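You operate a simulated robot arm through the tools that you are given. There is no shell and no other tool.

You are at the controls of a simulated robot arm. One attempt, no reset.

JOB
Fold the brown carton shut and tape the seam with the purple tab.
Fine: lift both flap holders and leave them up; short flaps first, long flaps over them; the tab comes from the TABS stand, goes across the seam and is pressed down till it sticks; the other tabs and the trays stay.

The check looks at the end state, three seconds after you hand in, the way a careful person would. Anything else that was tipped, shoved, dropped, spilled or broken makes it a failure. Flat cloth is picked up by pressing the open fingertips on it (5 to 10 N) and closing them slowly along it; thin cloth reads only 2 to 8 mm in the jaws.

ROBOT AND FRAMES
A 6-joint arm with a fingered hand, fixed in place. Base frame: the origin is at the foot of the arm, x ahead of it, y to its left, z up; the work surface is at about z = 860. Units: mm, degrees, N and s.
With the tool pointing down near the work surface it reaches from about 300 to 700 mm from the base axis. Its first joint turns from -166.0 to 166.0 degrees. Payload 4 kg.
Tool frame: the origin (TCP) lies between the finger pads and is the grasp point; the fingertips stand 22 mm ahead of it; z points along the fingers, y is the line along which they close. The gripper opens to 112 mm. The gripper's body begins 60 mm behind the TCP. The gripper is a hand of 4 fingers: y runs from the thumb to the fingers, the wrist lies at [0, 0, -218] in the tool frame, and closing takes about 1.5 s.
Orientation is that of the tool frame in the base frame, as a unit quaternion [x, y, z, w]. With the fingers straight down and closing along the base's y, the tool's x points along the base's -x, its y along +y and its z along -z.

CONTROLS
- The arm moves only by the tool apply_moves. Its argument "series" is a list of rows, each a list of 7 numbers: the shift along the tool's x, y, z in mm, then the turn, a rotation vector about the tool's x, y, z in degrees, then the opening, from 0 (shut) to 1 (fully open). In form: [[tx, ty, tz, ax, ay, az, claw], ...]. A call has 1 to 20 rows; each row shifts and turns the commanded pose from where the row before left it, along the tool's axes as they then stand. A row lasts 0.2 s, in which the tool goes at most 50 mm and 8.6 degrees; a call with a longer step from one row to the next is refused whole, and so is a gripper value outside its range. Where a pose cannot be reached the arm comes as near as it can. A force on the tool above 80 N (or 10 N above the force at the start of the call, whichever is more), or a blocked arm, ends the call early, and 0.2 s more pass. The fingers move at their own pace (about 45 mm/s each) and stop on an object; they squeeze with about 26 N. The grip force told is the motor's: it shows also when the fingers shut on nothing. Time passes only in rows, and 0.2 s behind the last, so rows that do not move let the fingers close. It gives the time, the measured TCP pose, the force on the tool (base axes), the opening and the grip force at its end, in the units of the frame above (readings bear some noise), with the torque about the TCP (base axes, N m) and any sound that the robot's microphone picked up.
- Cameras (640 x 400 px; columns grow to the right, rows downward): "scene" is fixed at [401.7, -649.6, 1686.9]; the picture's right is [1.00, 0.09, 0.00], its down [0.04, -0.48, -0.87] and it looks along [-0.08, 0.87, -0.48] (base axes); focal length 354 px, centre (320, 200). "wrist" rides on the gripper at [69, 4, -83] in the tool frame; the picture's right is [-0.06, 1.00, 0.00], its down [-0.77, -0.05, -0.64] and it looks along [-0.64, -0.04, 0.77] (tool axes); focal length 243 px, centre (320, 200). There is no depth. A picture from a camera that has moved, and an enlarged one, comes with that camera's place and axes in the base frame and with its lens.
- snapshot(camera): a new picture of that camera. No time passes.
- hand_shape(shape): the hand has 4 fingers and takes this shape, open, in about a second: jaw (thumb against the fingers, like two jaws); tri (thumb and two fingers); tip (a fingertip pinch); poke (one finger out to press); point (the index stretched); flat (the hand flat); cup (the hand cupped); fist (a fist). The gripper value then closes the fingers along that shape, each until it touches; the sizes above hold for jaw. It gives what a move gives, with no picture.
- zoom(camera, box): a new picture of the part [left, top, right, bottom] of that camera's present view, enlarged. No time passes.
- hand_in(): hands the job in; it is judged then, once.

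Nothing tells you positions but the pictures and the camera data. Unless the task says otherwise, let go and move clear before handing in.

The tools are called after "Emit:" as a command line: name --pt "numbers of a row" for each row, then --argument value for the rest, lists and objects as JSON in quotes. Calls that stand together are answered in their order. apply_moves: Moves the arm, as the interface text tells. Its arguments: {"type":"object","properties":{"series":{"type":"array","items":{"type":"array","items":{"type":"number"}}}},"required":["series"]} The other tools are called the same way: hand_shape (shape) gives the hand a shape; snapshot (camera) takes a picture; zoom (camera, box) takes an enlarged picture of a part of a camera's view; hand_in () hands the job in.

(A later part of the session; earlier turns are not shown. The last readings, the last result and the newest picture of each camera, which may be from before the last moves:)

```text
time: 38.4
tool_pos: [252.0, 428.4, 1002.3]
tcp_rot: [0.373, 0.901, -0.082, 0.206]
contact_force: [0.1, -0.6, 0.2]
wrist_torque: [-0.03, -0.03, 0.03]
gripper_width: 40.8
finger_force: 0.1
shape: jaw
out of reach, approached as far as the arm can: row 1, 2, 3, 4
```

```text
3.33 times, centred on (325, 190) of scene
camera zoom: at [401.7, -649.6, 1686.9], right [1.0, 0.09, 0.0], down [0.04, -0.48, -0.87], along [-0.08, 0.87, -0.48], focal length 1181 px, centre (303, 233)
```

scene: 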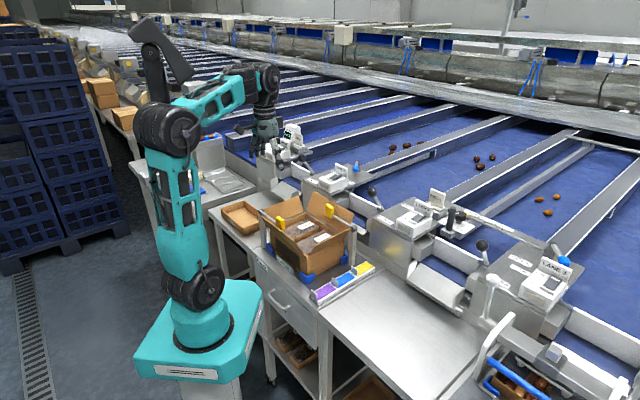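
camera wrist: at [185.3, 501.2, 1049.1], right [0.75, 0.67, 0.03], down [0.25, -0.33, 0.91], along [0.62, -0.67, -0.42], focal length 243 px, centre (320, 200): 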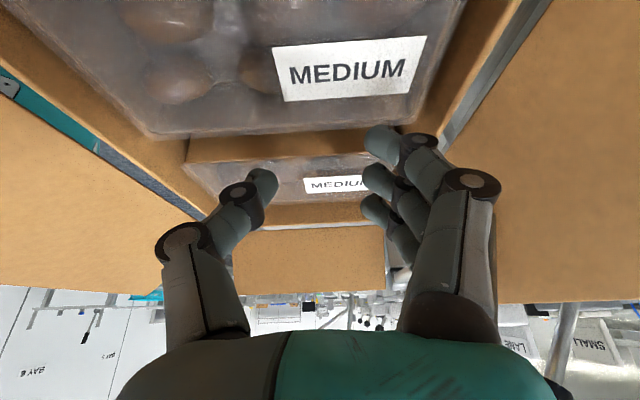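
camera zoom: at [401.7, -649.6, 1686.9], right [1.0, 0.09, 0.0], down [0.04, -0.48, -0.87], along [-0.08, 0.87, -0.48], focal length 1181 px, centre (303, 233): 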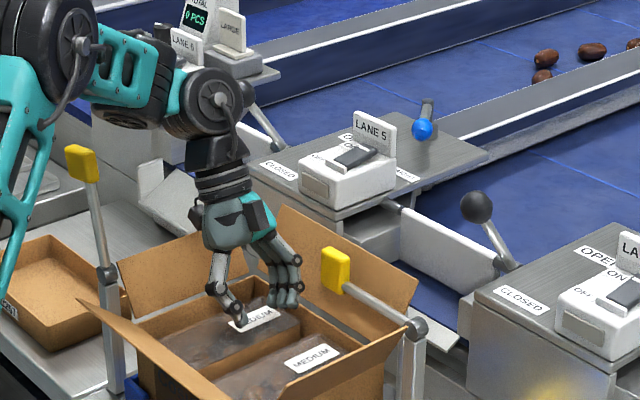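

That tilt direction is also out of reach, and the arm drifted over the carton contents (no contact). I'll bring the tool back to vertical in place while rising, then move up.

Emit:
apply_moves --pt "0 0 -10 0 6.2 0 0.36" --pt "0 0 -10 0 6.2 0 0.36" --pt "0 0 -10 0 6.2 0 0.36" --pt "0 0 -10 0 6.2 0 0.36"

```text
time: 39.4
tool_pos: [244.0, 437.5, 1042.5]
tcp_rot: [0.381, 0.924, 0.0, 0.006]
contact_force: [0.1, 0.0, 0.1]
wrist_torque: [-0.02, 0.03, 0.01]
gripper_width: 40.8
finger_force: 0.1
shape: jaw
```

Emit:
apply_moves --pt "0 0 -40 0 0 0 0.36" --pt "0 0 -40 0 0 0 0.36" --pt "-19.3 23.9 0 0 0 0 0.36" --pt "-19.3 23.9 0 0 0 0 0.36" --pt "-19.2 24.0 0 0 0 0 0.36" --pt "0 0 0 0 0 0 0.36"

Emit:
snapshot --camera "wrist"

```text
time: 40.8
tool_pos: [333.1, 446.2, 1122.3]
tcp_rot: [0.383, 0.924, -0.001, 0.007]
contact_force: [1.0, -0.1, -0.2]
wrist_torque: [0.03, 0.03, 0.0]
gripper_width: 41.0
finger_force: 0.0
shape: jaw
```

```text
taken
camera wrist: at [286.7, 499.2, 1205.4], right [0.75, 0.66, 0.01], down [0.5, -0.57, 0.65], along [0.43, -0.49, -0.76], focal length 243 px, centre (320, 200)
```

wrist: 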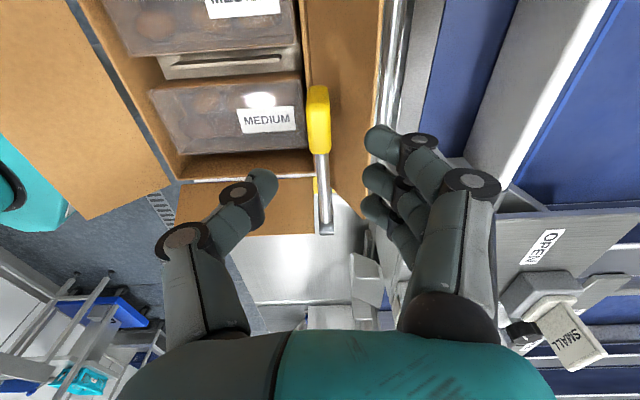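

Emit:
apply_moves --pt "0 2.5 22 0 0 0 0.36" --pt "0 0 22 0 0 0 0.36" --pt "0 0 22 0 0 0 0.36" --pt "0 0 22 0 0 0 0.36" --pt "0 0 0 0 0 0 0.36"

Emit:
snapshot --camera "wrist"

Emit:
zoom --camera "scene" --box '[250, 130, 400, 250]'

```text
time: 42.0
tool_pos: [338.5, 449.9, 1034.4]
tcp_rot: [0.383, 0.924, -0.001, 0.008]
contact_force: [1.3, 0.1, -1.0]
wrist_torque: [-0.04, 0.0, 0.04]
gripper_width: 40.7
finger_force: 0.0
shape: jaw
```

```text
taken
camera wrist: at [291.5, 501.4, 1117.0], right [0.75, 0.66, 0.01], down [0.5, -0.57, 0.65], along [0.43, -0.49, -0.76], focal length 243 px, centre (320, 200)
```

wrist: 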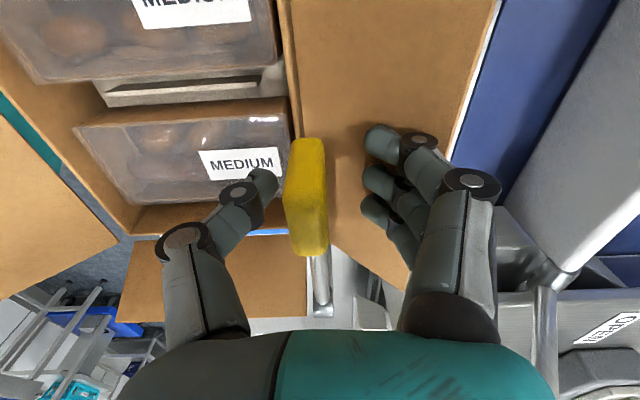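

```text
3.33 times, centred on (325, 190) of scene
camera zoom: at [401.7, -649.6, 1686.9], right [1.0, 0.09, 0.0], down [0.04, -0.48, -0.87], along [-0.08, 0.87, -0.48], focal length 1181 px, centre (303, 233)
```

zoom: 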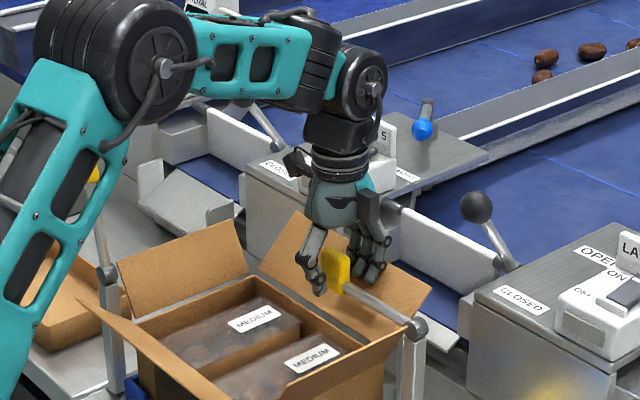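

Emit:
apply_moves --pt "0 -3.5 0 0 0 0 0.36" --pt "0 0 0 0 0 0 0.0" --pt "0 0 0 0 0 0 0.0" --pt "0 0 0 0 0 0 0.0" --pt "0 0 0 0 0 0 0.0" --pt "0 0 0 0 0 0 0.0"

Emit:
snapshot --camera "wrist"

```text
time: 43.4
tool_pos: [335.8, 445.3, 1034.4]
tcp_rot: [0.382, 0.924, 0.0, 0.007]
contact_force: [1.8, -0.7, -0.5]
wrist_torque: [0.0, -0.1, -0.07]
gripper_width: 10.6
finger_force: 26.0
shape: jaw
```

```text
taken
camera wrist: at [288.8, 498.8, 1117.6], right [0.75, 0.66, 0.01], down [0.5, -0.57, 0.65], along [0.43, -0.49, -0.76], focal length 243 px, centre (320, 200)
```

wrist: 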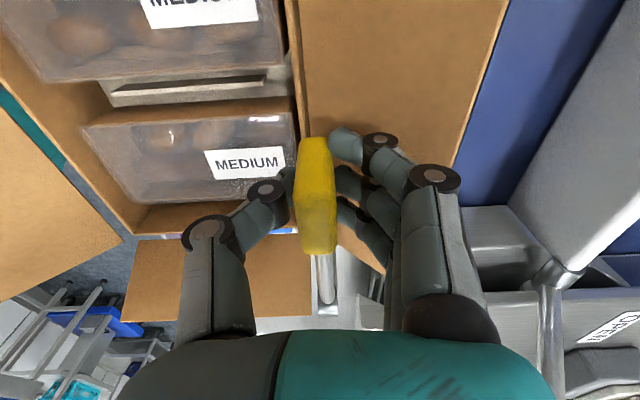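

Gripped. Swinging holder 2 up, first 20°.

Emit:
apply_moves --pt "-1.64 0 -8.75 0 4 0 0" --pt "-1.64 0 -8.75 0 4 0 0" --pt "-1.64 0 -8.75 0 4 0 0" --pt "-1.64 0 -8.75 0 4 0 0" --pt "-1.64 0 -8.75 0 4 0 0"

Emit:
zoom --camera "scene" --box '[250, 130, 400, 250]'

```text
time: 44.6
tool_pos: [344.4, 435.6, 1076.7]
tcp_rot: [0.376, 0.911, 0.067, -0.154]
contact_force: [1.7, 7.2, -0.6]
wrist_torque: [0.13, -0.05, -0.17]
gripper_width: 9.7
finger_force: 25.8
shape: jaw
```

```text
3.33 times, centred on (325, 190) of scene
camera zoom: at [401.7, -649.6, 1686.9], right [1.0, 0.09, 0.0], down [0.04, -0.48, -0.87], along [-0.08, 0.87, -0.48], focal length 1181 px, centre (303, 233)
```

zoom: 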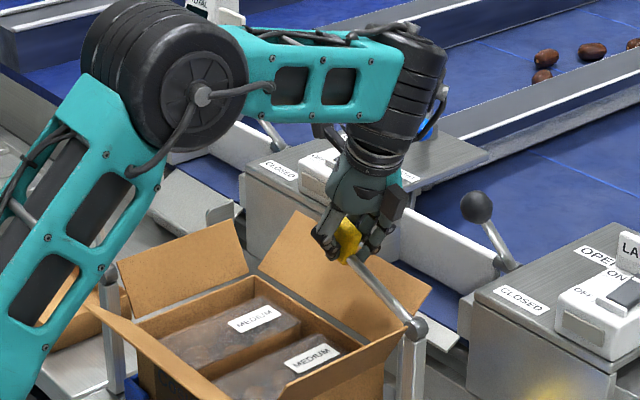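

Emit:
apply_moves --pt "-1.64 0 -8.75 0 4 0 0" --pt "-1.64 0 -8.75 0 4 0 0" --pt "-1.64 0 -8.75 0 4 0 0" --pt "-1.64 0 -8.75 0 4 0 0"

Emit:
zoom --camera "scene" --box '[250, 130, 400, 250]'

```text
time: 45.6
tool_pos: [359.8, 421.2, 1106.4]
tcp_rot: [0.364, 0.881, 0.118, -0.279]
contact_force: [2.6, 3.9, -1.1]
wrist_torque: [0.08, 0.05, -0.18]
gripper_width: 9.4
finger_force: 26.5
shape: jaw
```

```text
3.33 times, centred on (325, 190) of scene
camera zoom: at [401.7, -649.6, 1686.9], right [1.0, 0.09, 0.0], down [0.04, -0.48, -0.87], along [-0.08, 0.87, -0.48], focal length 1181 px, centre (303, 233)
```

zoom: 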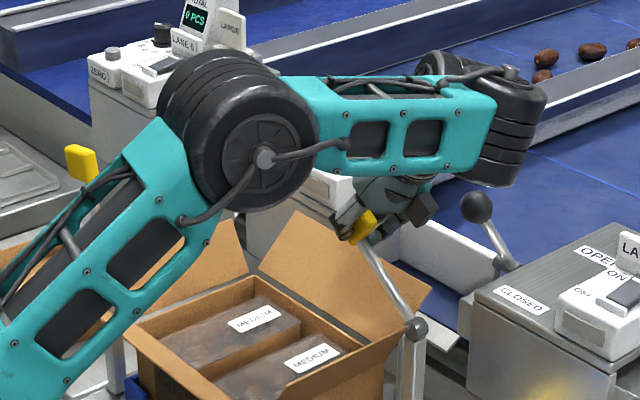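

Holder 2 is at about 44°. Continuing the arc with the hand's tilt fixed.

Emit:
apply_moves --pt "-1.8 0 -8.79 0 0 0 0" --pt "-2.39 0 -8.64 0 0 0 0" --pt "-3.01 0 -8.45 0 0 0 0" --pt "-3.58 0 -8.23 0 0 0 0" --pt "-4.14 0 -7.96 0 0 0 0" --pt "-4.69 0 -7.65 0 0 0 0"

Emit:
zoom --camera "scene" --box '[240, 120, 410, 250]'

```text
time: 47.0
tool_pos: [376.5, 388.5, 1123.9]
tcp_rot: [0.365, 0.88, 0.127, -0.278]
contact_force: [11.0, 43.5, 33.4]
wrist_torque: [1.25, -0.41, -0.13]
gripper_width: 10.5
finger_force: 25.6
shape: jaw
out of reach, approached as far as the arm can: row 3, 4, 5, 6
```

```text
3.08 times, centred on (325, 185) of scene
camera zoom: at [401.7, -649.6, 1686.9], right [1.0, 0.09, 0.0], down [0.04, -0.48, -0.87], along [-0.08, 0.87, -0.48], focal length 1090 px, centre (305, 246)
```

zoom: 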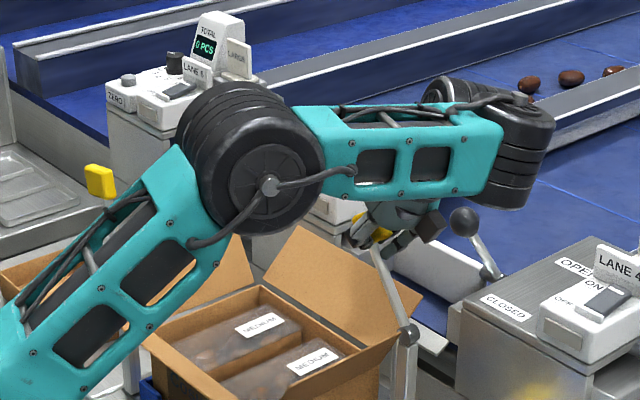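

The tilt makes this out of reach again and force is building. I'll ease the tilt back while holding the handle and return to the arc plane.

Emit:
apply_moves --pt "0.8 2.2 -0.6 0 -4 0 0" --pt "0.8 2.2 -0.6 0 -4 0 0" --pt "0.8 2.2 -0.6 0 -4 0 0" --pt "0.8 2.2 -0.6 0 -4 0 0" --pt "0.8 2.2 -0.6 0 -4 0 0"

Emit:
zoom --camera "scene" --box '[240, 120, 410, 250]'

```text
time: 48.2
tool_pos: [382.2, 393.1, 1126.2]
tcp_rot: [0.378, 0.916, 0.052, -0.122]
contact_force: [-11.7, 7.0, 13.7]
wrist_torque: [0.38, 0.44, -0.19]
gripper_width: 10.7
finger_force: 25.8
shape: jaw
```

```text
3.08 times, centred on (325, 185) of scene
camera zoom: at [401.7, -649.6, 1686.9], right [1.0, 0.09, 0.0], down [0.04, -0.48, -0.87], along [-0.08, 0.87, -0.48], focal length 1090 px, centre (305, 246)
```

zoom: 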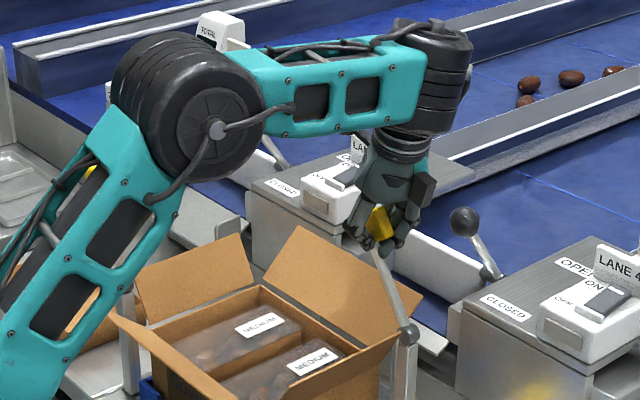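

Emit:
apply_moves --pt "-6.59 0.6 -5.62 0 0 0 0" --pt "-6.96 0.6 -5.12 0 0 0 0" --pt "-7.31 0.6 -4.64 0 0 0 0" --pt "-7.61 0.6 -4.12 0 0 0 0"

Emit:
zoom --camera "scene" --box '[240, 120, 410, 250]'

```text
time: 49.2
tool_pos: [406.0, 367.1, 1135.4]
tcp_rot: [0.379, 0.916, 0.055, -0.121]
contact_force: [-0.6, 9.3, 17.8]
wrist_torque: [0.43, 0.3, -0.26]
gripper_width: 11.3
finger_force: 25.5
shape: jaw
out of reach, approached as far as the arm can: row 4
```

```text
3.08 times, centred on (325, 185) of scene
camera zoom: at [401.7, -649.6, 1686.9], right [1.0, 0.09, 0.0], down [0.04, -0.48, -0.87], along [-0.08, 0.87, -0.48], focal length 1090 px, centre (305, 246)
```

zoom: 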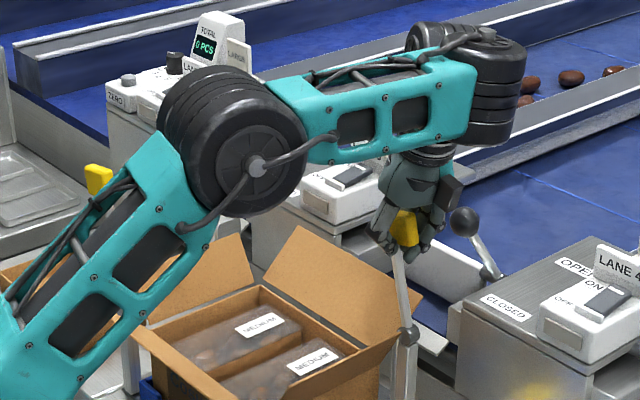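

Emit:
apply_moves --pt "0 0.5 0 0 -4 0 0" --pt "-7.91 0.5 -2.77 0 -3 0 0" --pt "-8.18 0.5 -1.77 0 -3 0 0" --pt "-8.35 0.5 -0.78 0 -3 0 0"

Emit:
zoom --camera "scene" --box '[240, 120, 410, 250]'

```text
time: 50.2
tool_pos: [428.0, 351.6, 1136.8]
tcp_rot: [0.382, 0.924, 0.004, -0.019]
contact_force: [-14.9, -5.8, -38.8]
wrist_torque: [0.09, 0.57, -0.08]
gripper_width: 6.3
finger_force: 25.9
shape: jaw
out of reach, approached as far as the arm can: row 3
```

```text
3.08 times, centred on (325, 185) of scene
camera zoom: at [401.7, -649.6, 1686.9], right [1.0, 0.09, 0.0], down [0.04, -0.48, -0.87], along [-0.08, 0.87, -0.48], focal length 1090 px, centre (305, 246)
```

zoom: 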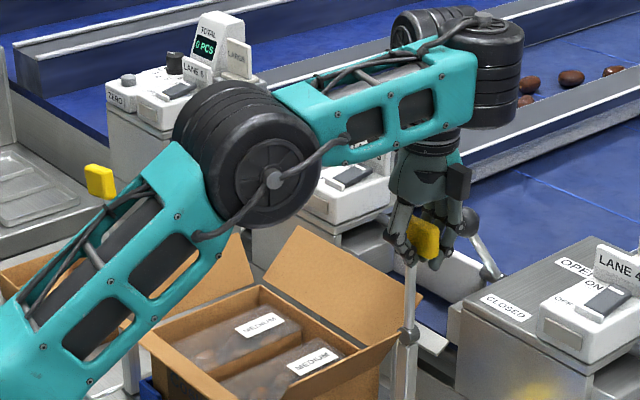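

Emit:
apply_moves --pt "0 0 4 0 0 0 0" --pt "-6 0 1 0 0 0 0" --pt "-6 0 1 0 0 0 0"

Emit:
zoom --camera "scene" --box '[240, 120, 410, 250]'

```text
time: 51.0
tool_pos: [438.4, 346.5, 1134.6]
tcp_rot: [0.383, 0.924, 0.009, -0.018]
contact_force: [-21.9, -10.3, -27.7]
wrist_torque: [0.1, 0.48, -0.07]
gripper_width: 7.1
finger_force: 26.1
shape: jaw
out of reach, approached as far as the arm can: row 1
```

```text
3.08 times, centred on (325, 185) of scene
camera zoom: at [401.7, -649.6, 1686.9], right [1.0, 0.09, 0.0], down [0.04, -0.48, -0.87], along [-0.08, 0.87, -0.48], focal length 1090 px, centre (305, 246)
```

zoom: 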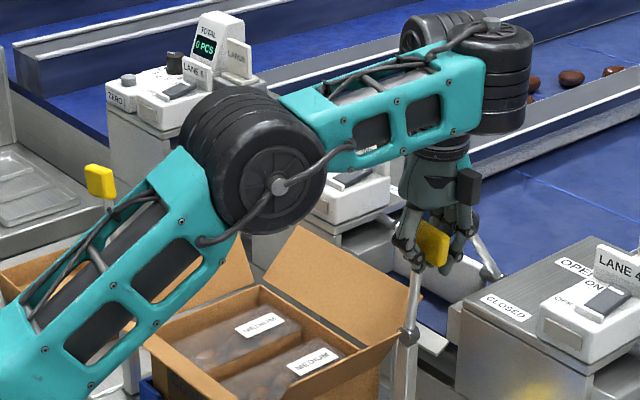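

Holder 2 is about 98° up, leaning past vertical. I'll release and slide the open fingers off sideways toward the carton middle.

Emit:
apply_moves --pt "0 -2 1 0 0 0 0.55" --pt "0 0 0 0 0 0 0.55" --pt "0 0 0 0 0 0 0.55" --pt "0 0 0 0 0 0 0.55" --pt "0 0 0 0 0 0 0.55"

Emit:
snapshot --camera "wrist"

Emit:
zoom --camera "scene" --box '[240, 120, 410, 250]'

```text
time: 52.2
tool_pos: [438.7, 346.5, 1135.2]
tcp_rot: [0.382, 0.924, 0.009, -0.017]
contact_force: [-0.7, -0.2, -0.7]
wrist_torque: [0.0, 0.0, 0.01]
gripper_width: 60.8
finger_force: 0.1
shape: jaw
```

```text
taken
camera wrist: at [394.8, 395.3, 1221.3], right [0.75, 0.66, 0.0], down [0.52, -0.59, 0.61], along [0.41, -0.46, -0.79], focal length 243 px, centre (320, 200)
```

wrist: 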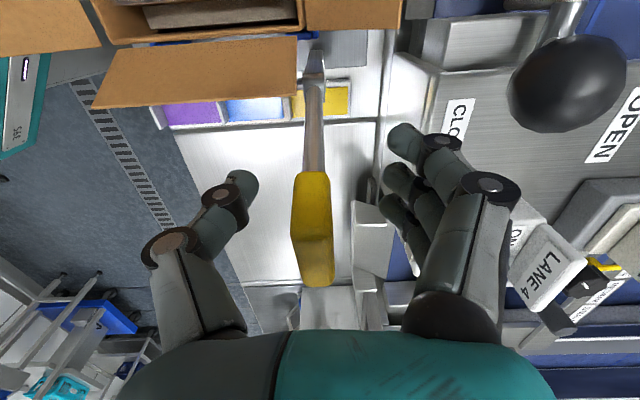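

```text
3.08 times, centred on (325, 185) of scene
camera zoom: at [401.7, -649.6, 1686.9], right [1.0, 0.09, 0.0], down [0.04, -0.48, -0.87], along [-0.08, 0.87, -0.48], focal length 1090 px, centre (305, 246)
```

zoom: 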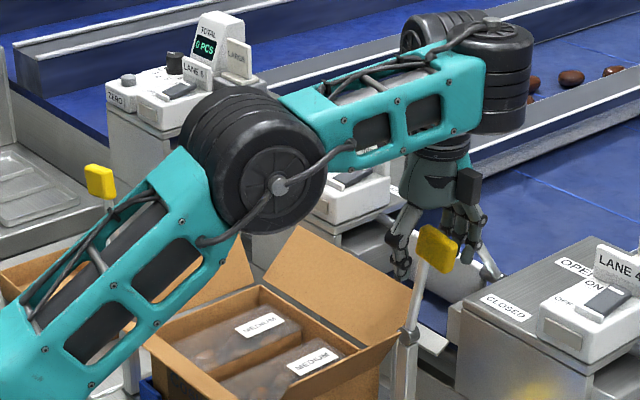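

Emit:
apply_moves --pt "15 0 0 0 0 0 0.55" --pt "20 0 0 0 0 0 0.55" --pt "25 0 0 0 0 0 0.55" --pt "30 0 0 0 0 0 0.55"

Emit:
zoom --camera "scene" --box '[220, 120, 420, 280]'

```text
time: 53.2
tool_pos: [377.6, 407.1, 1137.6]
tcp_rot: [0.383, 0.924, 0.01, -0.017]
contact_force: [0.6, 0.4, -1.1]
wrist_torque: [0.04, -0.03, 0.0]
gripper_width: 61.0
finger_force: 0.1
shape: jaw
out of reach, approached as far as the arm can: row 2
```

```text
2.50 times, centred on (320, 200) of scene
camera zoom: at [401.7, -649.6, 1686.9], right [1.0, 0.09, 0.0], down [0.04, -0.48, -0.87], along [-0.08, 0.87, -0.48], focal length 886 px, centre (320, 200)
```

zoom: 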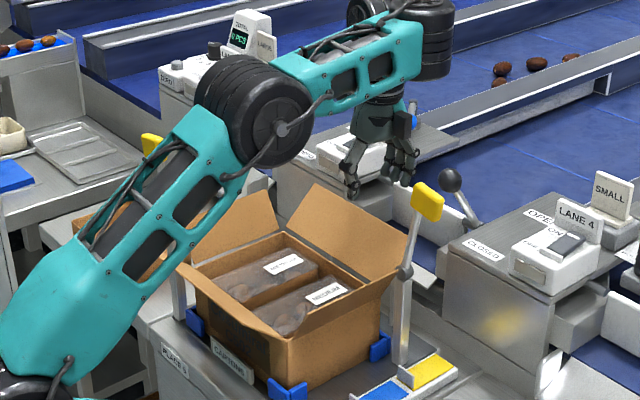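

Both holders are up and staying up. Next I'll turn the hand so the camera looks across the carton (+u), closing the fingers, and inspect the flaps and the machinery behind.

Emit:
apply_moves --pt "27 -30 0 0 0 0 0.55" --pt "27 -30 0 0 0 0 0.55" --pt "27 -30 0 0 0 0 0.55" --pt "0 0 0 0.167 -0.125 -7.5 0.55" --pt "0 0 0 0.167 -0.125 -7.5 0.55" --pt "0 0 0 0.167 -0.125 -7.5 0.55" --pt "0 0 0 0.167 -0.125 -7.5 0.55" --pt "0 0 0 0.167 -0.125 -7.5 0.55" --pt "0 0 0 0.167 -0.125 -7.5 0.55" --pt "0 0 0 0.167 -0.125 -7.5 0.55" --pt "0 0 0 0.167 -0.125 -7.5 0.55" --pt "0 0 0 0.167 -0.125 -7.5 0.55" --pt "0 0 0 0.167 -0.125 -7.5 0.55" --pt "0 0 0 0.167 -0.125 -7.5 0.55" --pt "0 0 0 0.167 -0.125 -7.5 0.55"

Emit:
snapshot --camera "wrist"

Emit:
snapshot --camera "scene"

```text
time: 56.4
tool_pos: [277.9, 435.4, 1180.9]
tcp_rot: [-0.384, 0.923, 0.0, 0.0]
contact_force: [0.2, 0.2, 0.2]
wrist_torque: [0.01, 0.02, -0.03]
gripper_width: 61.0
finger_force: 0.1
shape: jaw
out of reach, approached as far as the arm can: row 1, 2, 3
```

```text
taken
camera wrist: at [226.1, 389.4, 1264.8], right [-0.66, 0.75, 0.0], down [0.57, 0.51, 0.64], along [0.48, 0.43, -0.77], focal length 243 px, centre (320, 200)
```

wrist: 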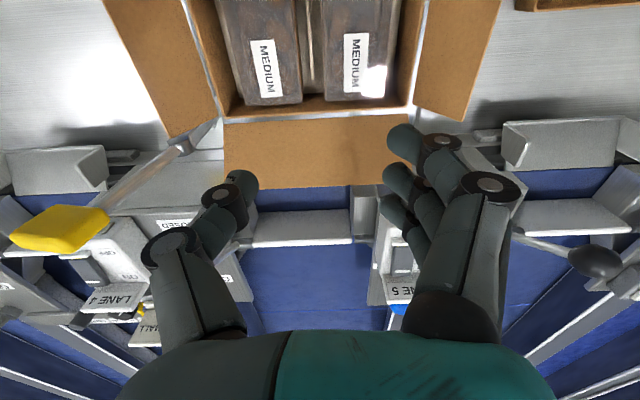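

```text
taken
```

scene: 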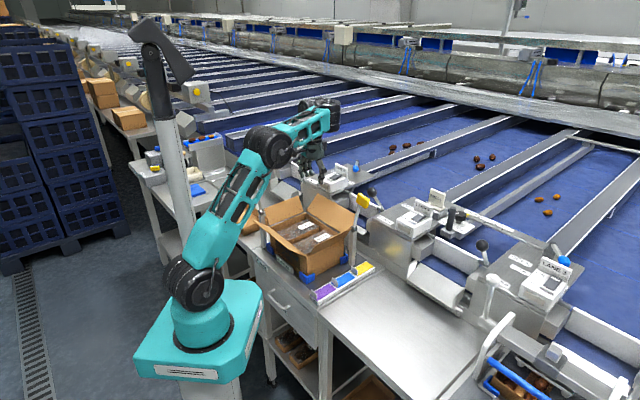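

Both short flaps lean outward about 45° (crease at w≈216 and w≈-10). I'll move with closed fingers outside the far (+w) short flap, staying clear of holder 1.

Emit:
apply_moves --pt "2.9 39.7 4 0 0 0 0.0" --pt "2.9 39.7 4 0 0 0 0.0" --pt "2.9 39.7 6 0 0 0 0.0" --pt "2.9 39.7 8 0 0 0 0.0" --pt "2.8 39.8 8 0 0 0 0.0" --pt "0 0 30 0 0 0 0.0" --pt "0 0 30 0 0 0 0.0" --pt "0 0 0 0 0 0 0.0"

Emit:
snapshot --camera "wrist"

Emit:
zoom --camera "scene" --box '[200, 120, 400, 280]'

```text
time: 58.2
tool_pos: [127.4, 565.2, 1088.7]
tcp_rot: [-0.382, 0.924, 0.0, -0.001]
contact_force: [0.7, 0.0, -0.1]
wrist_torque: [0.01, -0.02, 0.0]
gripper_width: 0.0
finger_force: 26.1
shape: jaw
```

```text
taken
camera wrist: at [75.2, 518.6, 1173.0], right [-0.66, 0.75, 0.0], down [0.58, 0.51, 0.64], along [0.48, 0.42, -0.77], focal length 243 px, centre (320, 200)
```

wrist: 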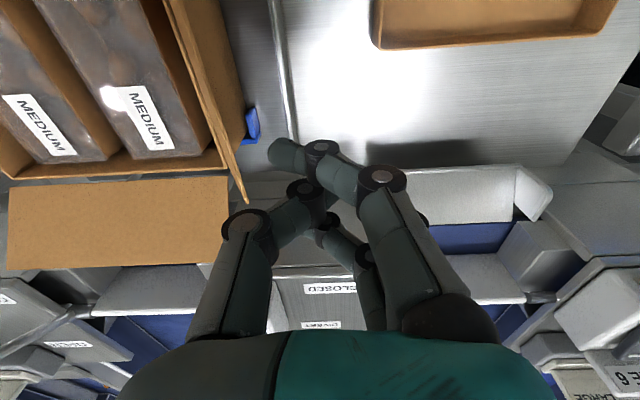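

```text
2.50 times, centred on (300, 200) of scene
camera zoom: at [401.7, -649.6, 1686.9], right [1.0, 0.09, 0.0], down [0.04, -0.48, -0.87], along [-0.08, 0.87, -0.48], focal length 886 px, centre (370, 200)
```

zoom: 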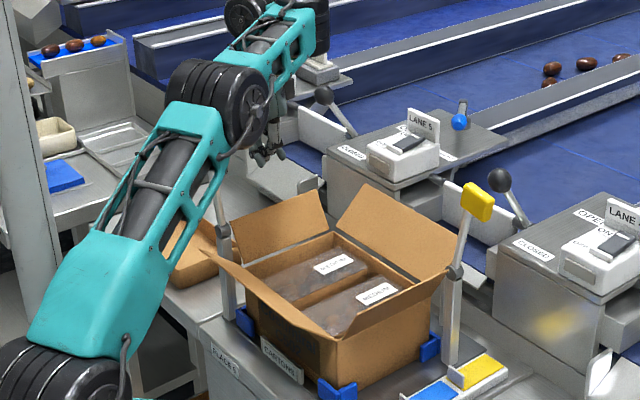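

Emit:
apply_moves --pt "0 0 30 0 0 0 0.0" --pt "0 0 30 0 0 0 0.0" --pt "0 0 20 0 0 0 0.0" --pt "0 0 0 0 0 0 0.0"

Emit:
snapshot --camera "wrist"

```text
time: 59.2
tool_pos: [132.0, 594.4, 1022.6]
tcp_rot: [-0.383, 0.924, -0.002, -0.002]
contact_force: [0.5, -0.4, -0.4]
wrist_torque: [0.01, 0.0, 0.03]
gripper_width: 0.2
finger_force: 25.8
shape: jaw
out of reach, approached as far as the arm can: row 1, 2, 3
```

```text
taken
camera wrist: at [80.2, 548.3, 1106.9], right [-0.66, 0.75, 0.0], down [0.58, 0.51, 0.64], along [0.48, 0.42, -0.77], focal length 243 px, centre (320, 200)
```

wrist: 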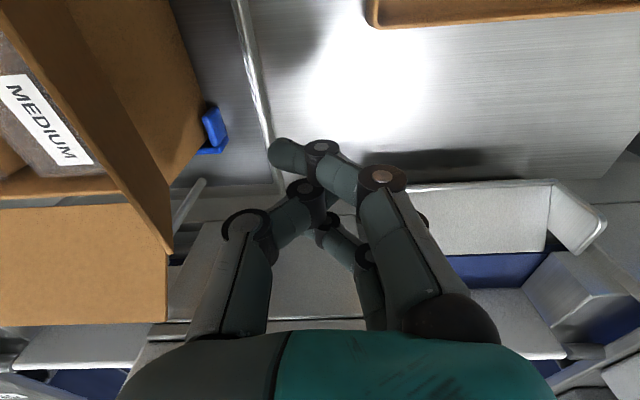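

The arm drifted outward while lowering, so I need to understand this limit. I'll try small test moves here in free space outside the carton.

Emit:
apply_moves --pt "0 0 0 0 0 7.5 0" --pt "0 0 0 0 0 7.5 0" --pt "0 0 0 0 0 7.5 0" --pt "0 0 0 0 0 7.5 0" --pt "0 0 10 0 0 0 0"

Emit:
snapshot --camera "scene"

```text
time: 60.4
tool_pos: [133.7, 596.9, 1015.3]
tcp_rot: [-0.13, 0.991, -0.001, -0.001]
contact_force: [0.6, 0.3, -1.1]
wrist_torque: [0.0, 0.03, 0.04]
gripper_width: 0.0
finger_force: 26.1
shape: jaw
```

```text
taken
```

scene: 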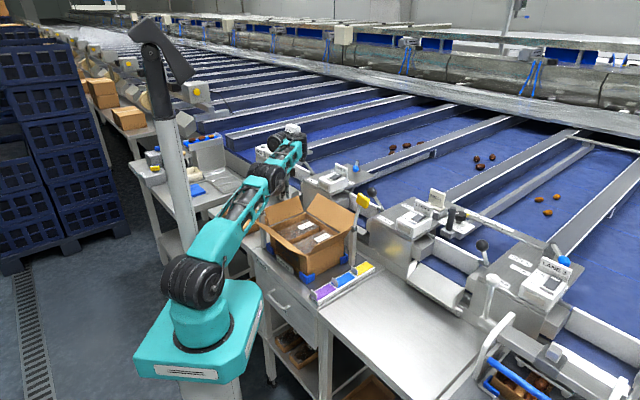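

Emit:
apply_moves --pt "4.6 -8.9 0 0 0 0 0" --pt "4.6 -8.9 0 0 0 0 0" --pt "4.6 -8.9 0 0 0 0 0" --pt "0 0 0 0 0 0 0"

Emit:
zoom --camera "scene" --box '[130, 80, 400, 360]'

```text
time: 61.4
tool_pos: [133.5, 592.2, 1025.0]
tcp_rot: [-0.132, 0.991, -0.003, -0.001]
contact_force: [0.8, -0.6, 0.0]
wrist_torque: [0.02, -0.02, 0.01]
gripper_width: 0.3
finger_force: 26.1
shape: jaw
out of reach, approached as far as the arm can: row 1, 2, 3
```

```text
1.43 times, centred on (265, 220) of scene
camera zoom: at [401.7, -649.6, 1686.9], right [1.0, 0.09, 0.0], down [0.04, -0.48, -0.87], along [-0.08, 0.87, -0.48], focal length 506 px, centre (399, 171)
```

zoom: 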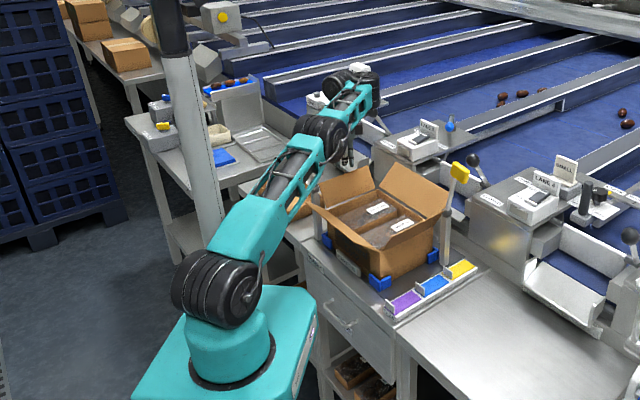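

Emit:
zoom --camera "scene" --box '[230, 100, 340, 220]'

```text
3.33 times, centred on (285, 160) of scene
camera zoom: at [401.7, -649.6, 1686.9], right [1.0, 0.09, 0.0], down [0.04, -0.48, -0.87], along [-0.08, 0.87, -0.48], focal length 1181 px, centre (437, 333)
```

zoom: 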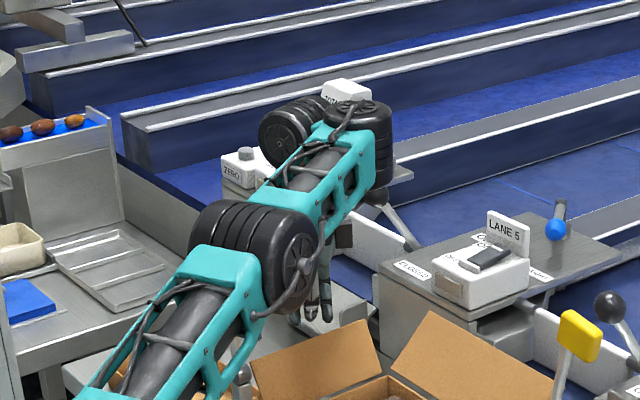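

The arm's wrist has crossed a singularity into a flipped posture. I'll unflip it here in free space: tilt the hand sideways 30°, pull inward past the singular circle, then straighten.

Emit:
apply_moves --pt "0 0 0 -3.49 6.64 0 0" --pt "0 0 0 -3.49 6.64 0 0" --pt "0 0 0 -3.49 6.64 0 0" --pt "0 0 0 -3.49 6.64 0 0" --pt "0 0 0 0 0 0 0"

Emit:
zoom --camera "scene" --box '[190, 90, 390, 290]'

```text
time: 62.6
tool_pos: [136.4, 574.9, 1017.2]
tcp_rot: [-0.125, 0.958, 0.09, -0.243]
contact_force: [-0.1, -0.6, 0.0]
wrist_torque: [0.0, 0.0, -0.05]
gripper_width: 0.0
finger_force: 26.3
shape: jaw
out of reach, approached as far as the arm can: row 4
```

```text
2.00 times, centred on (290, 190) of scene
camera zoom: at [401.7, -649.6, 1686.9], right [1.0, 0.09, 0.0], down [0.04, -0.48, -0.87], along [-0.08, 0.87, -0.48], focal length 708 px, centre (380, 220)
```

zoom: 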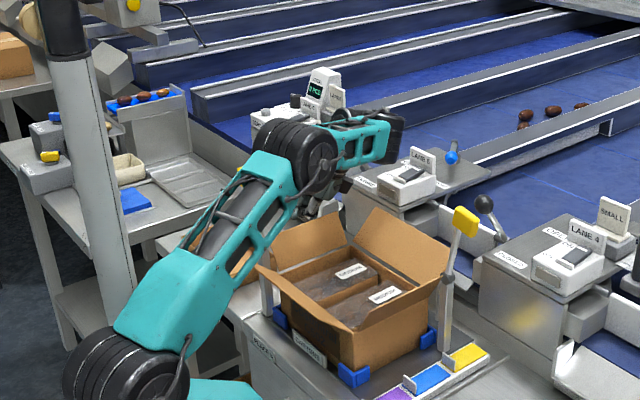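

Emit:
apply_moves --pt "4.65 -8.85 0 0 0 0 0" --pt "4.65 -8.85 0 0 0 0 0" --pt "4.65 -8.85 0 0 0 0 0" --pt "4.65 -8.85 0 0 0 0 0"

Emit:
zoom --camera "scene" --box '[190, 90, 390, 290]'

Emit:
snapshot --camera "wrist"

```text
time: 63.6
tool_pos: [126.4, 535.0, 1018.2]
tcp_rot: [-0.126, 0.958, 0.09, -0.243]
contact_force: [-0.4, 0.2, 0.1]
wrist_torque: [0.01, -0.03, 0.01]
gripper_width: 0.1
finger_force: 25.5
shape: jaw
```

```text
2.00 times, centred on (290, 190) of scene
camera zoom: at [401.7, -649.6, 1686.9], right [1.0, 0.09, 0.0], down [0.04, -0.48, -0.87], along [-0.08, 0.87, -0.48], focal length 708 px, centre (380, 220)
```

zoom: 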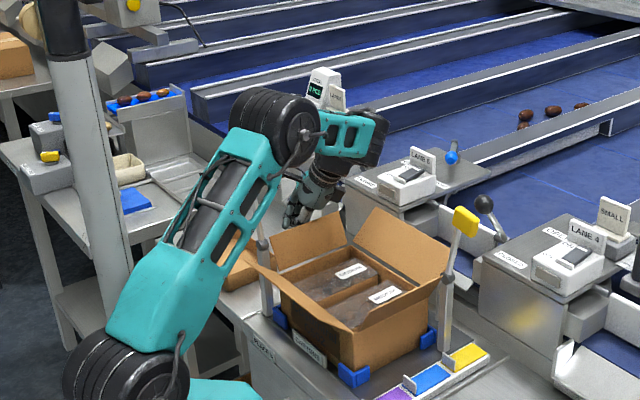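

```text
taken
camera wrist: at [107.9, 510.5, 1122.0], right [-0.14, 0.97, 0.2], down [0.97, 0.1, 0.21], along [0.18, 0.23, -0.96], focal length 243 px, centre (320, 200)
```

wrist: 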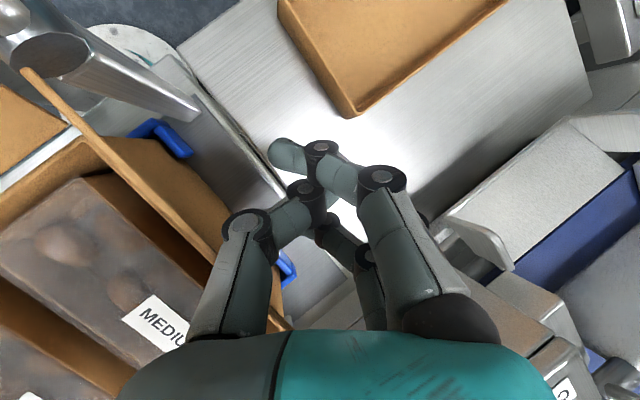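

The elbow popped up, so the singularity is crossed back. Now I'll straighten the hand.

Emit:
apply_moves --pt "0 0 0 3.5 -6.63 0 0" --pt "0 0 0 3.5 -6.63 0 0" --pt "0 0 0 3.5 -6.63 0 0" --pt "0 0 0 3.5 -6.63 0 0" --pt "0 0 0 0 0 0 0"

Emit:
zoom --camera "scene" --box '[190, 90, 390, 290]'

Emit:
snapshot --camera "wrist"

```text
time: 64.8
tool_pos: [127.8, 536.9, 1017.4]
tcp_rot: [-0.132, 0.991, -0.001, 0.0]
contact_force: [1.4, -0.6, -0.1]
wrist_torque: [0.03, 0.02, -0.01]
gripper_width: 0.0
finger_force: 26.3
shape: jaw
```

```text
2.00 times, centred on (290, 190) of scene
camera zoom: at [401.7, -649.6, 1686.9], right [1.0, 0.09, 0.0], down [0.04, -0.48, -0.87], along [-0.08, 0.87, -0.48], focal length 708 px, centre (380, 220)
```

zoom: 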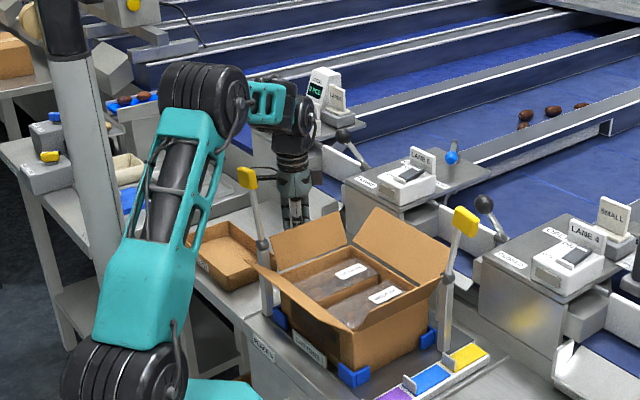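

```text
taken
camera wrist: at [59.3, 522.0, 1100.8], right [-0.2, 0.98, 0.0], down [0.75, 0.15, 0.64], along [0.63, 0.13, -0.77], focal length 243 px, centre (320, 200)
```

wrist: 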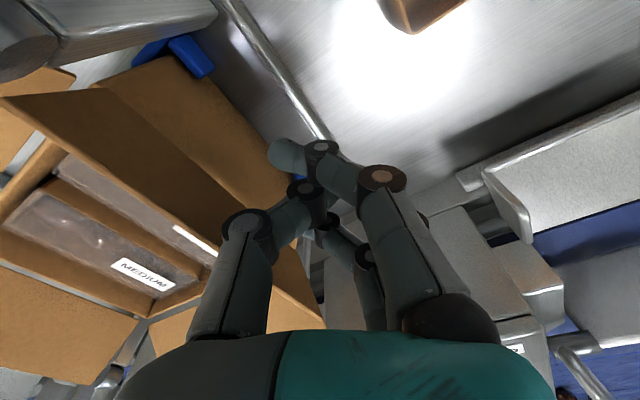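

Posture recovered, both holders still up. Now I'll push the far (+w) short flap inward with the closed fingers, first to near vertical.

Emit:
apply_moves --pt "-13 7.5 5 0 0 0 0" --pt "0 0 5 0 0 0 0" --pt "-5 -8.66 0 0 0 0 0" --pt "-5 -8.66 0 0 0 0 0" --pt "-5 -8.66 0 0 0 0 0" --pt "-5 -8.66 0 0 0 0 0" --pt "-5 -8.66 0 0 0 0 0" --pt "-5 -8.66 0 0 0 0 0"

Emit:
zoom --camera "scene" --box '[220, 120, 380, 280]'

Emit:
snapshot --camera "wrist"

```text
time: 66.6
tool_pos: [180.8, 504.1, 1007.8]
tcp_rot: [-0.131, 0.991, -0.001, 0.0]
contact_force: [-0.6, 0.2, -0.2]
wrist_torque: [0.01, 0.0, 0.03]
gripper_width: 0.0
finger_force: 25.3
shape: jaw
```

```text
2.50 times, centred on (300, 200) of scene
camera zoom: at [401.7, -649.6, 1686.9], right [1.0, 0.09, 0.0], down [0.04, -0.48, -0.87], along [-0.08, 0.87, -0.48], focal length 886 px, centre (370, 200)
```

zoom: 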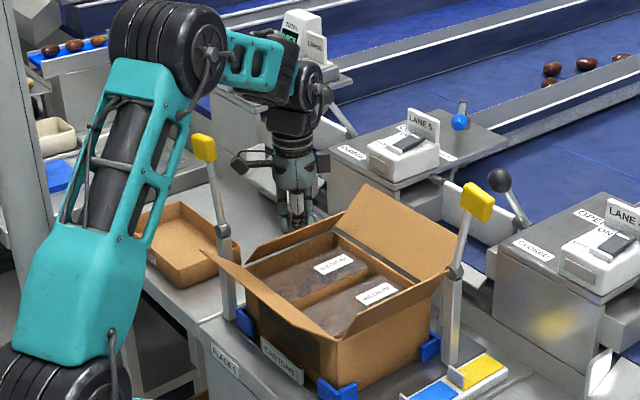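

```text
taken
camera wrist: at [113.0, 489.7, 1091.3], right [-0.2, 0.98, 0.0], down [0.75, 0.15, 0.64], along [0.63, 0.13, -0.77], focal length 243 px, centre (320, 200)
```

wrist: 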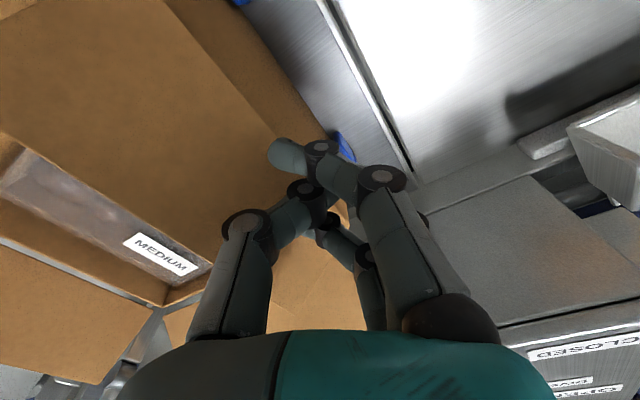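

Emit:
apply_moves --pt "-5 -8.66 0 0 0 0 0" --pt "-5 -8.66 0 0 0 0 0" --pt "-5 -8.66 0 0 0 0 0" --pt "-5 -8.66 0 0 0 0 0" --pt "-5 -8.66 0 0 0 0 0"

Emit:
zoom --camera "scene" --box '[240, 150, 370, 280]'

Emit:
snapshot --camera "wrist"

```text
time: 67.8
tool_pos: [217.9, 469.2, 1006.5]
tcp_rot: [-0.131, 0.991, -0.001, 0.0]
contact_force: [-0.3, -0.5, -0.1]
wrist_torque: [0.02, 0.01, -0.01]
gripper_width: 0.0
finger_force: 25.4
shape: jaw
```

```text
3.08 times, centred on (305, 215) of scene
camera zoom: at [401.7, -649.6, 1686.9], right [1.0, 0.09, 0.0], down [0.04, -0.48, -0.87], along [-0.08, 0.87, -0.48], focal length 1090 px, centre (366, 154)
```

zoom: 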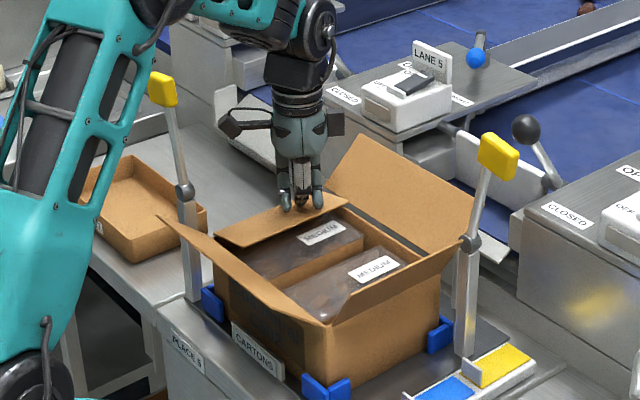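

```text
taken
camera wrist: at [149.6, 454.6, 1090.5], right [-0.2, 0.98, 0.0], down [0.75, 0.15, 0.64], along [0.63, 0.13, -0.77], focal length 243 px, centre (320, 200)
```

wrist: 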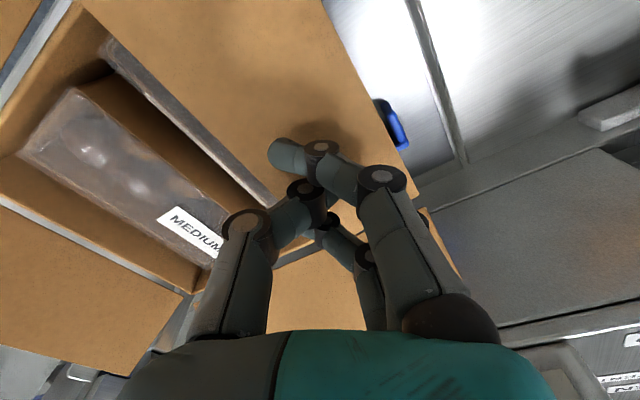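

Emit:
apply_moves --pt "-2.5 -4.33 6 0 0 0 0" --pt "-2.5 -4.33 6 0 0 0 0" --pt "-1 -1.7 6 0 0 0 0" --pt "0 0 4 0 0 0 0"

Emit:
zoom --camera "scene" --box '[240, 150, 370, 280]'

Emit:
snapshot --camera "wrist"

```text
time: 68.8
tool_pos: [224.5, 461.4, 991.3]
tcp_rot: [-0.132, 0.991, 0.006, 0.003]
contact_force: [-11.6, 3.1, 73.3]
wrist_torque: [0.86, 0.66, 0.1]
gripper_width: 0.1
finger_force: 25.9
shape: jaw
```

```text
3.08 times, centred on (305, 215) of scene
camera zoom: at [401.7, -649.6, 1686.9], right [1.0, 0.09, 0.0], down [0.04, -0.48, -0.87], along [-0.08, 0.87, -0.48], focal length 1090 px, centre (366, 154)
```

zoom: 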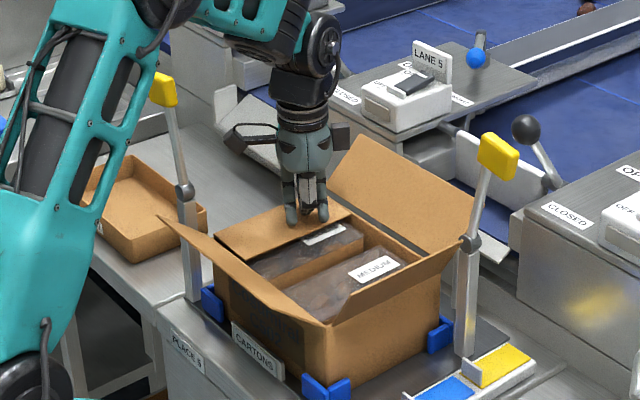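

```text
taken
camera wrist: at [156.5, 446.9, 1075.0], right [-0.2, 0.98, 0.01], down [0.75, 0.14, 0.65], along [0.63, 0.14, -0.76], focal length 243 px, centre (320, 200)
```

wrist: 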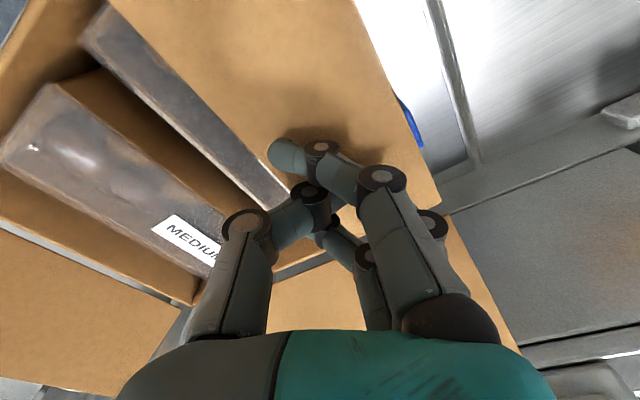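

The short flap is flat and bearing on something (73 N, too hard). I'll ease off at once and see whether it stays.

Emit:
apply_moves --pt "0 0 -8 0 0 0 0" --pt "0 0 -15 0 0 0 0" --pt "0 0 -30 0 0 0 0" --pt "0 0 -30 0 0 0 0"

Emit:
zoom --camera "scene" --box '[240, 150, 370, 280]'

Emit:
snapshot --camera "wrist"

```text
time: 69.8
tool_pos: [224.9, 461.3, 1069.2]
tcp_rot: [-0.131, 0.991, -0.002, -0.001]
contact_force: [0.7, -0.3, -0.3]
wrist_torque: [0.01, -0.02, 0.0]
gripper_width: 0.0
finger_force: 26.0
shape: jaw
```

```text
3.08 times, centred on (305, 215) of scene
camera zoom: at [401.7, -649.6, 1686.9], right [1.0, 0.09, 0.0], down [0.04, -0.48, -0.87], along [-0.08, 0.87, -0.48], focal length 1090 px, centre (366, 154)
```

zoom: 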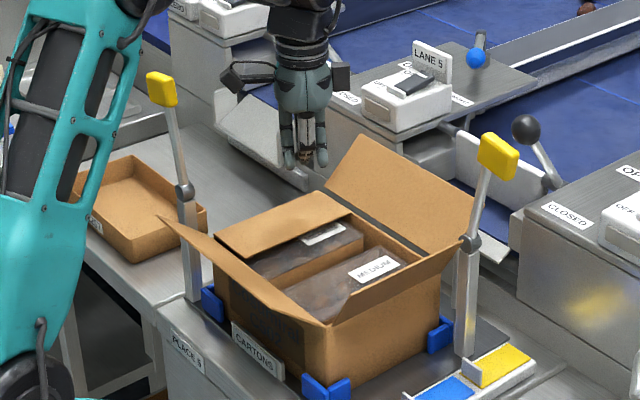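

```text
taken
camera wrist: at [157.6, 446.6, 1153.5], right [-0.2, 0.98, 0.0], down [0.75, 0.15, 0.64], along [0.63, 0.12, -0.77], focal length 243 px, centre (320, 200)
```

wrist: 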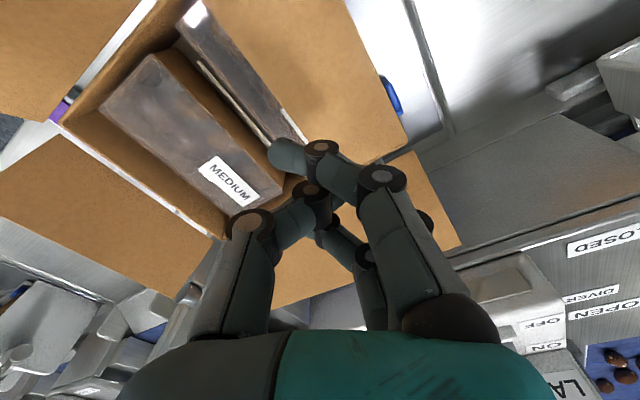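

The far short flap stays folded. Next, the near (-w) short flap: rise, cross over the carton and come down outside it, clear of holder 2 and above the tab stand.

Emit:
apply_moves --pt "0 0 -25 0 0 0 0" --pt "0 0 -25 0 0 0 0" --pt "-16 -41.2 0 0 0 0 0" --pt "-16 -41.2 0 0 0 0 0" --pt "-16 -41.2 0 0 0 0 0" --pt "-16 -41.2 0 0 0 0 0" --pt "-16 -41.2 0 0 0 0 0" --pt "-16 -41.1 0 0 0 0 0" --pt "0 0 30 0 0 0 0" --pt "0 0 30 0 0 0 0" --pt "0 0 0 0 0 0 0"

Emit:
snapshot --camera "wrist"

Emit:
zoom --camera "scene" --box '[240, 150, 420, 290]'

```text
time: 72.2
tool_pos: [382.5, 245.0, 1058.9]
tcp_rot: [-0.131, 0.991, -0.001, -0.001]
contact_force: [-0.1, -0.3, -0.2]
wrist_torque: [0.0, 0.02, 0.0]
gripper_width: 0.2
finger_force: 26.3
shape: jaw
```

```text
taken
camera wrist: at [314.1, 230.9, 1143.1], right [-0.2, 0.98, 0.0], down [0.75, 0.15, 0.64], along [0.63, 0.13, -0.77], focal length 243 px, centre (320, 200)
```

wrist: 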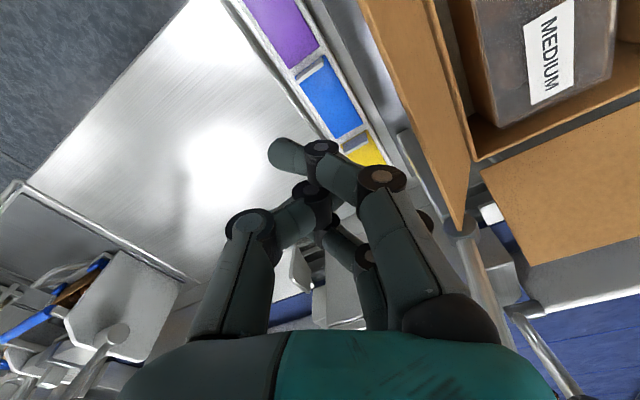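

```text
2.86 times, centred on (330, 220) of scene
camera zoom: at [401.7, -649.6, 1686.9], right [1.0, 0.09, 0.0], down [0.04, -0.48, -0.87], along [-0.08, 0.87, -0.48], focal length 1012 px, centre (291, 143)
```

zoom: 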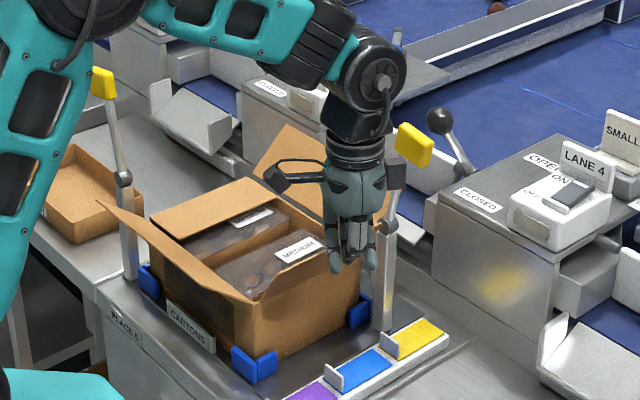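

Emit:
apply_moves --pt "0 0 26 0 0 0 0" --pt "0 0 26 0 0 0 0" --pt "5 8.66 0 0 0 0 0" --pt "5 8.66 0 0 0 0 0" --pt "5 8.66 0 0 0 0 0" --pt "5 8.66 0 0 0 0 0" --pt "5 8.66 0 0 0 0 0" --pt "5 8.66 0 0 0 0 0"

Emit:
zoom --camera "scene" --box '[250, 160, 390, 280]'

Emit:
snapshot --camera "wrist"

```text
time: 74.0
tool_pos: [339.8, 289.6, 1006.3]
tcp_rot: [-0.131, 0.991, -0.001, -0.001]
contact_force: [0.3, 0.4, 0.6]
wrist_torque: [0.0, -0.01, 0.01]
gripper_width: 0.3
finger_force: 26.1
shape: jaw
```

```text
3.33 times, centred on (320, 220) of scene
camera zoom: at [401.7, -649.6, 1686.9], right [1.0, 0.09, 0.0], down [0.04, -0.48, -0.87], along [-0.08, 0.87, -0.48], focal length 1181 px, centre (320, 133)
```

zoom: 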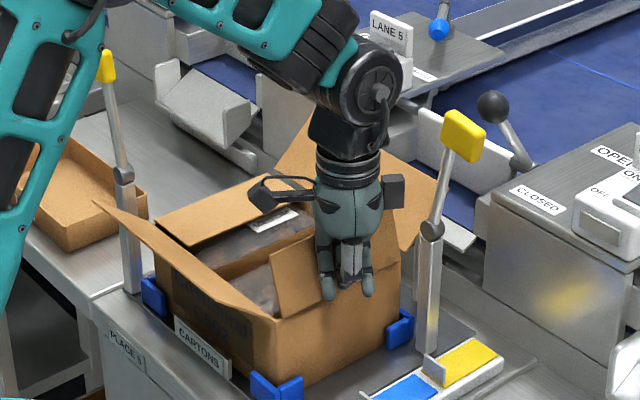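

```text
taken
camera wrist: at [271.4, 274.8, 1090.4], right [-0.2, 0.98, 0.0], down [0.75, 0.15, 0.64], along [0.63, 0.13, -0.77], focal length 243 px, centre (320, 200)
```

wrist: 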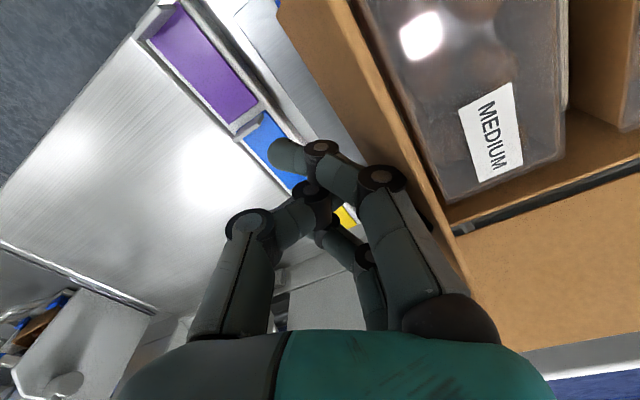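

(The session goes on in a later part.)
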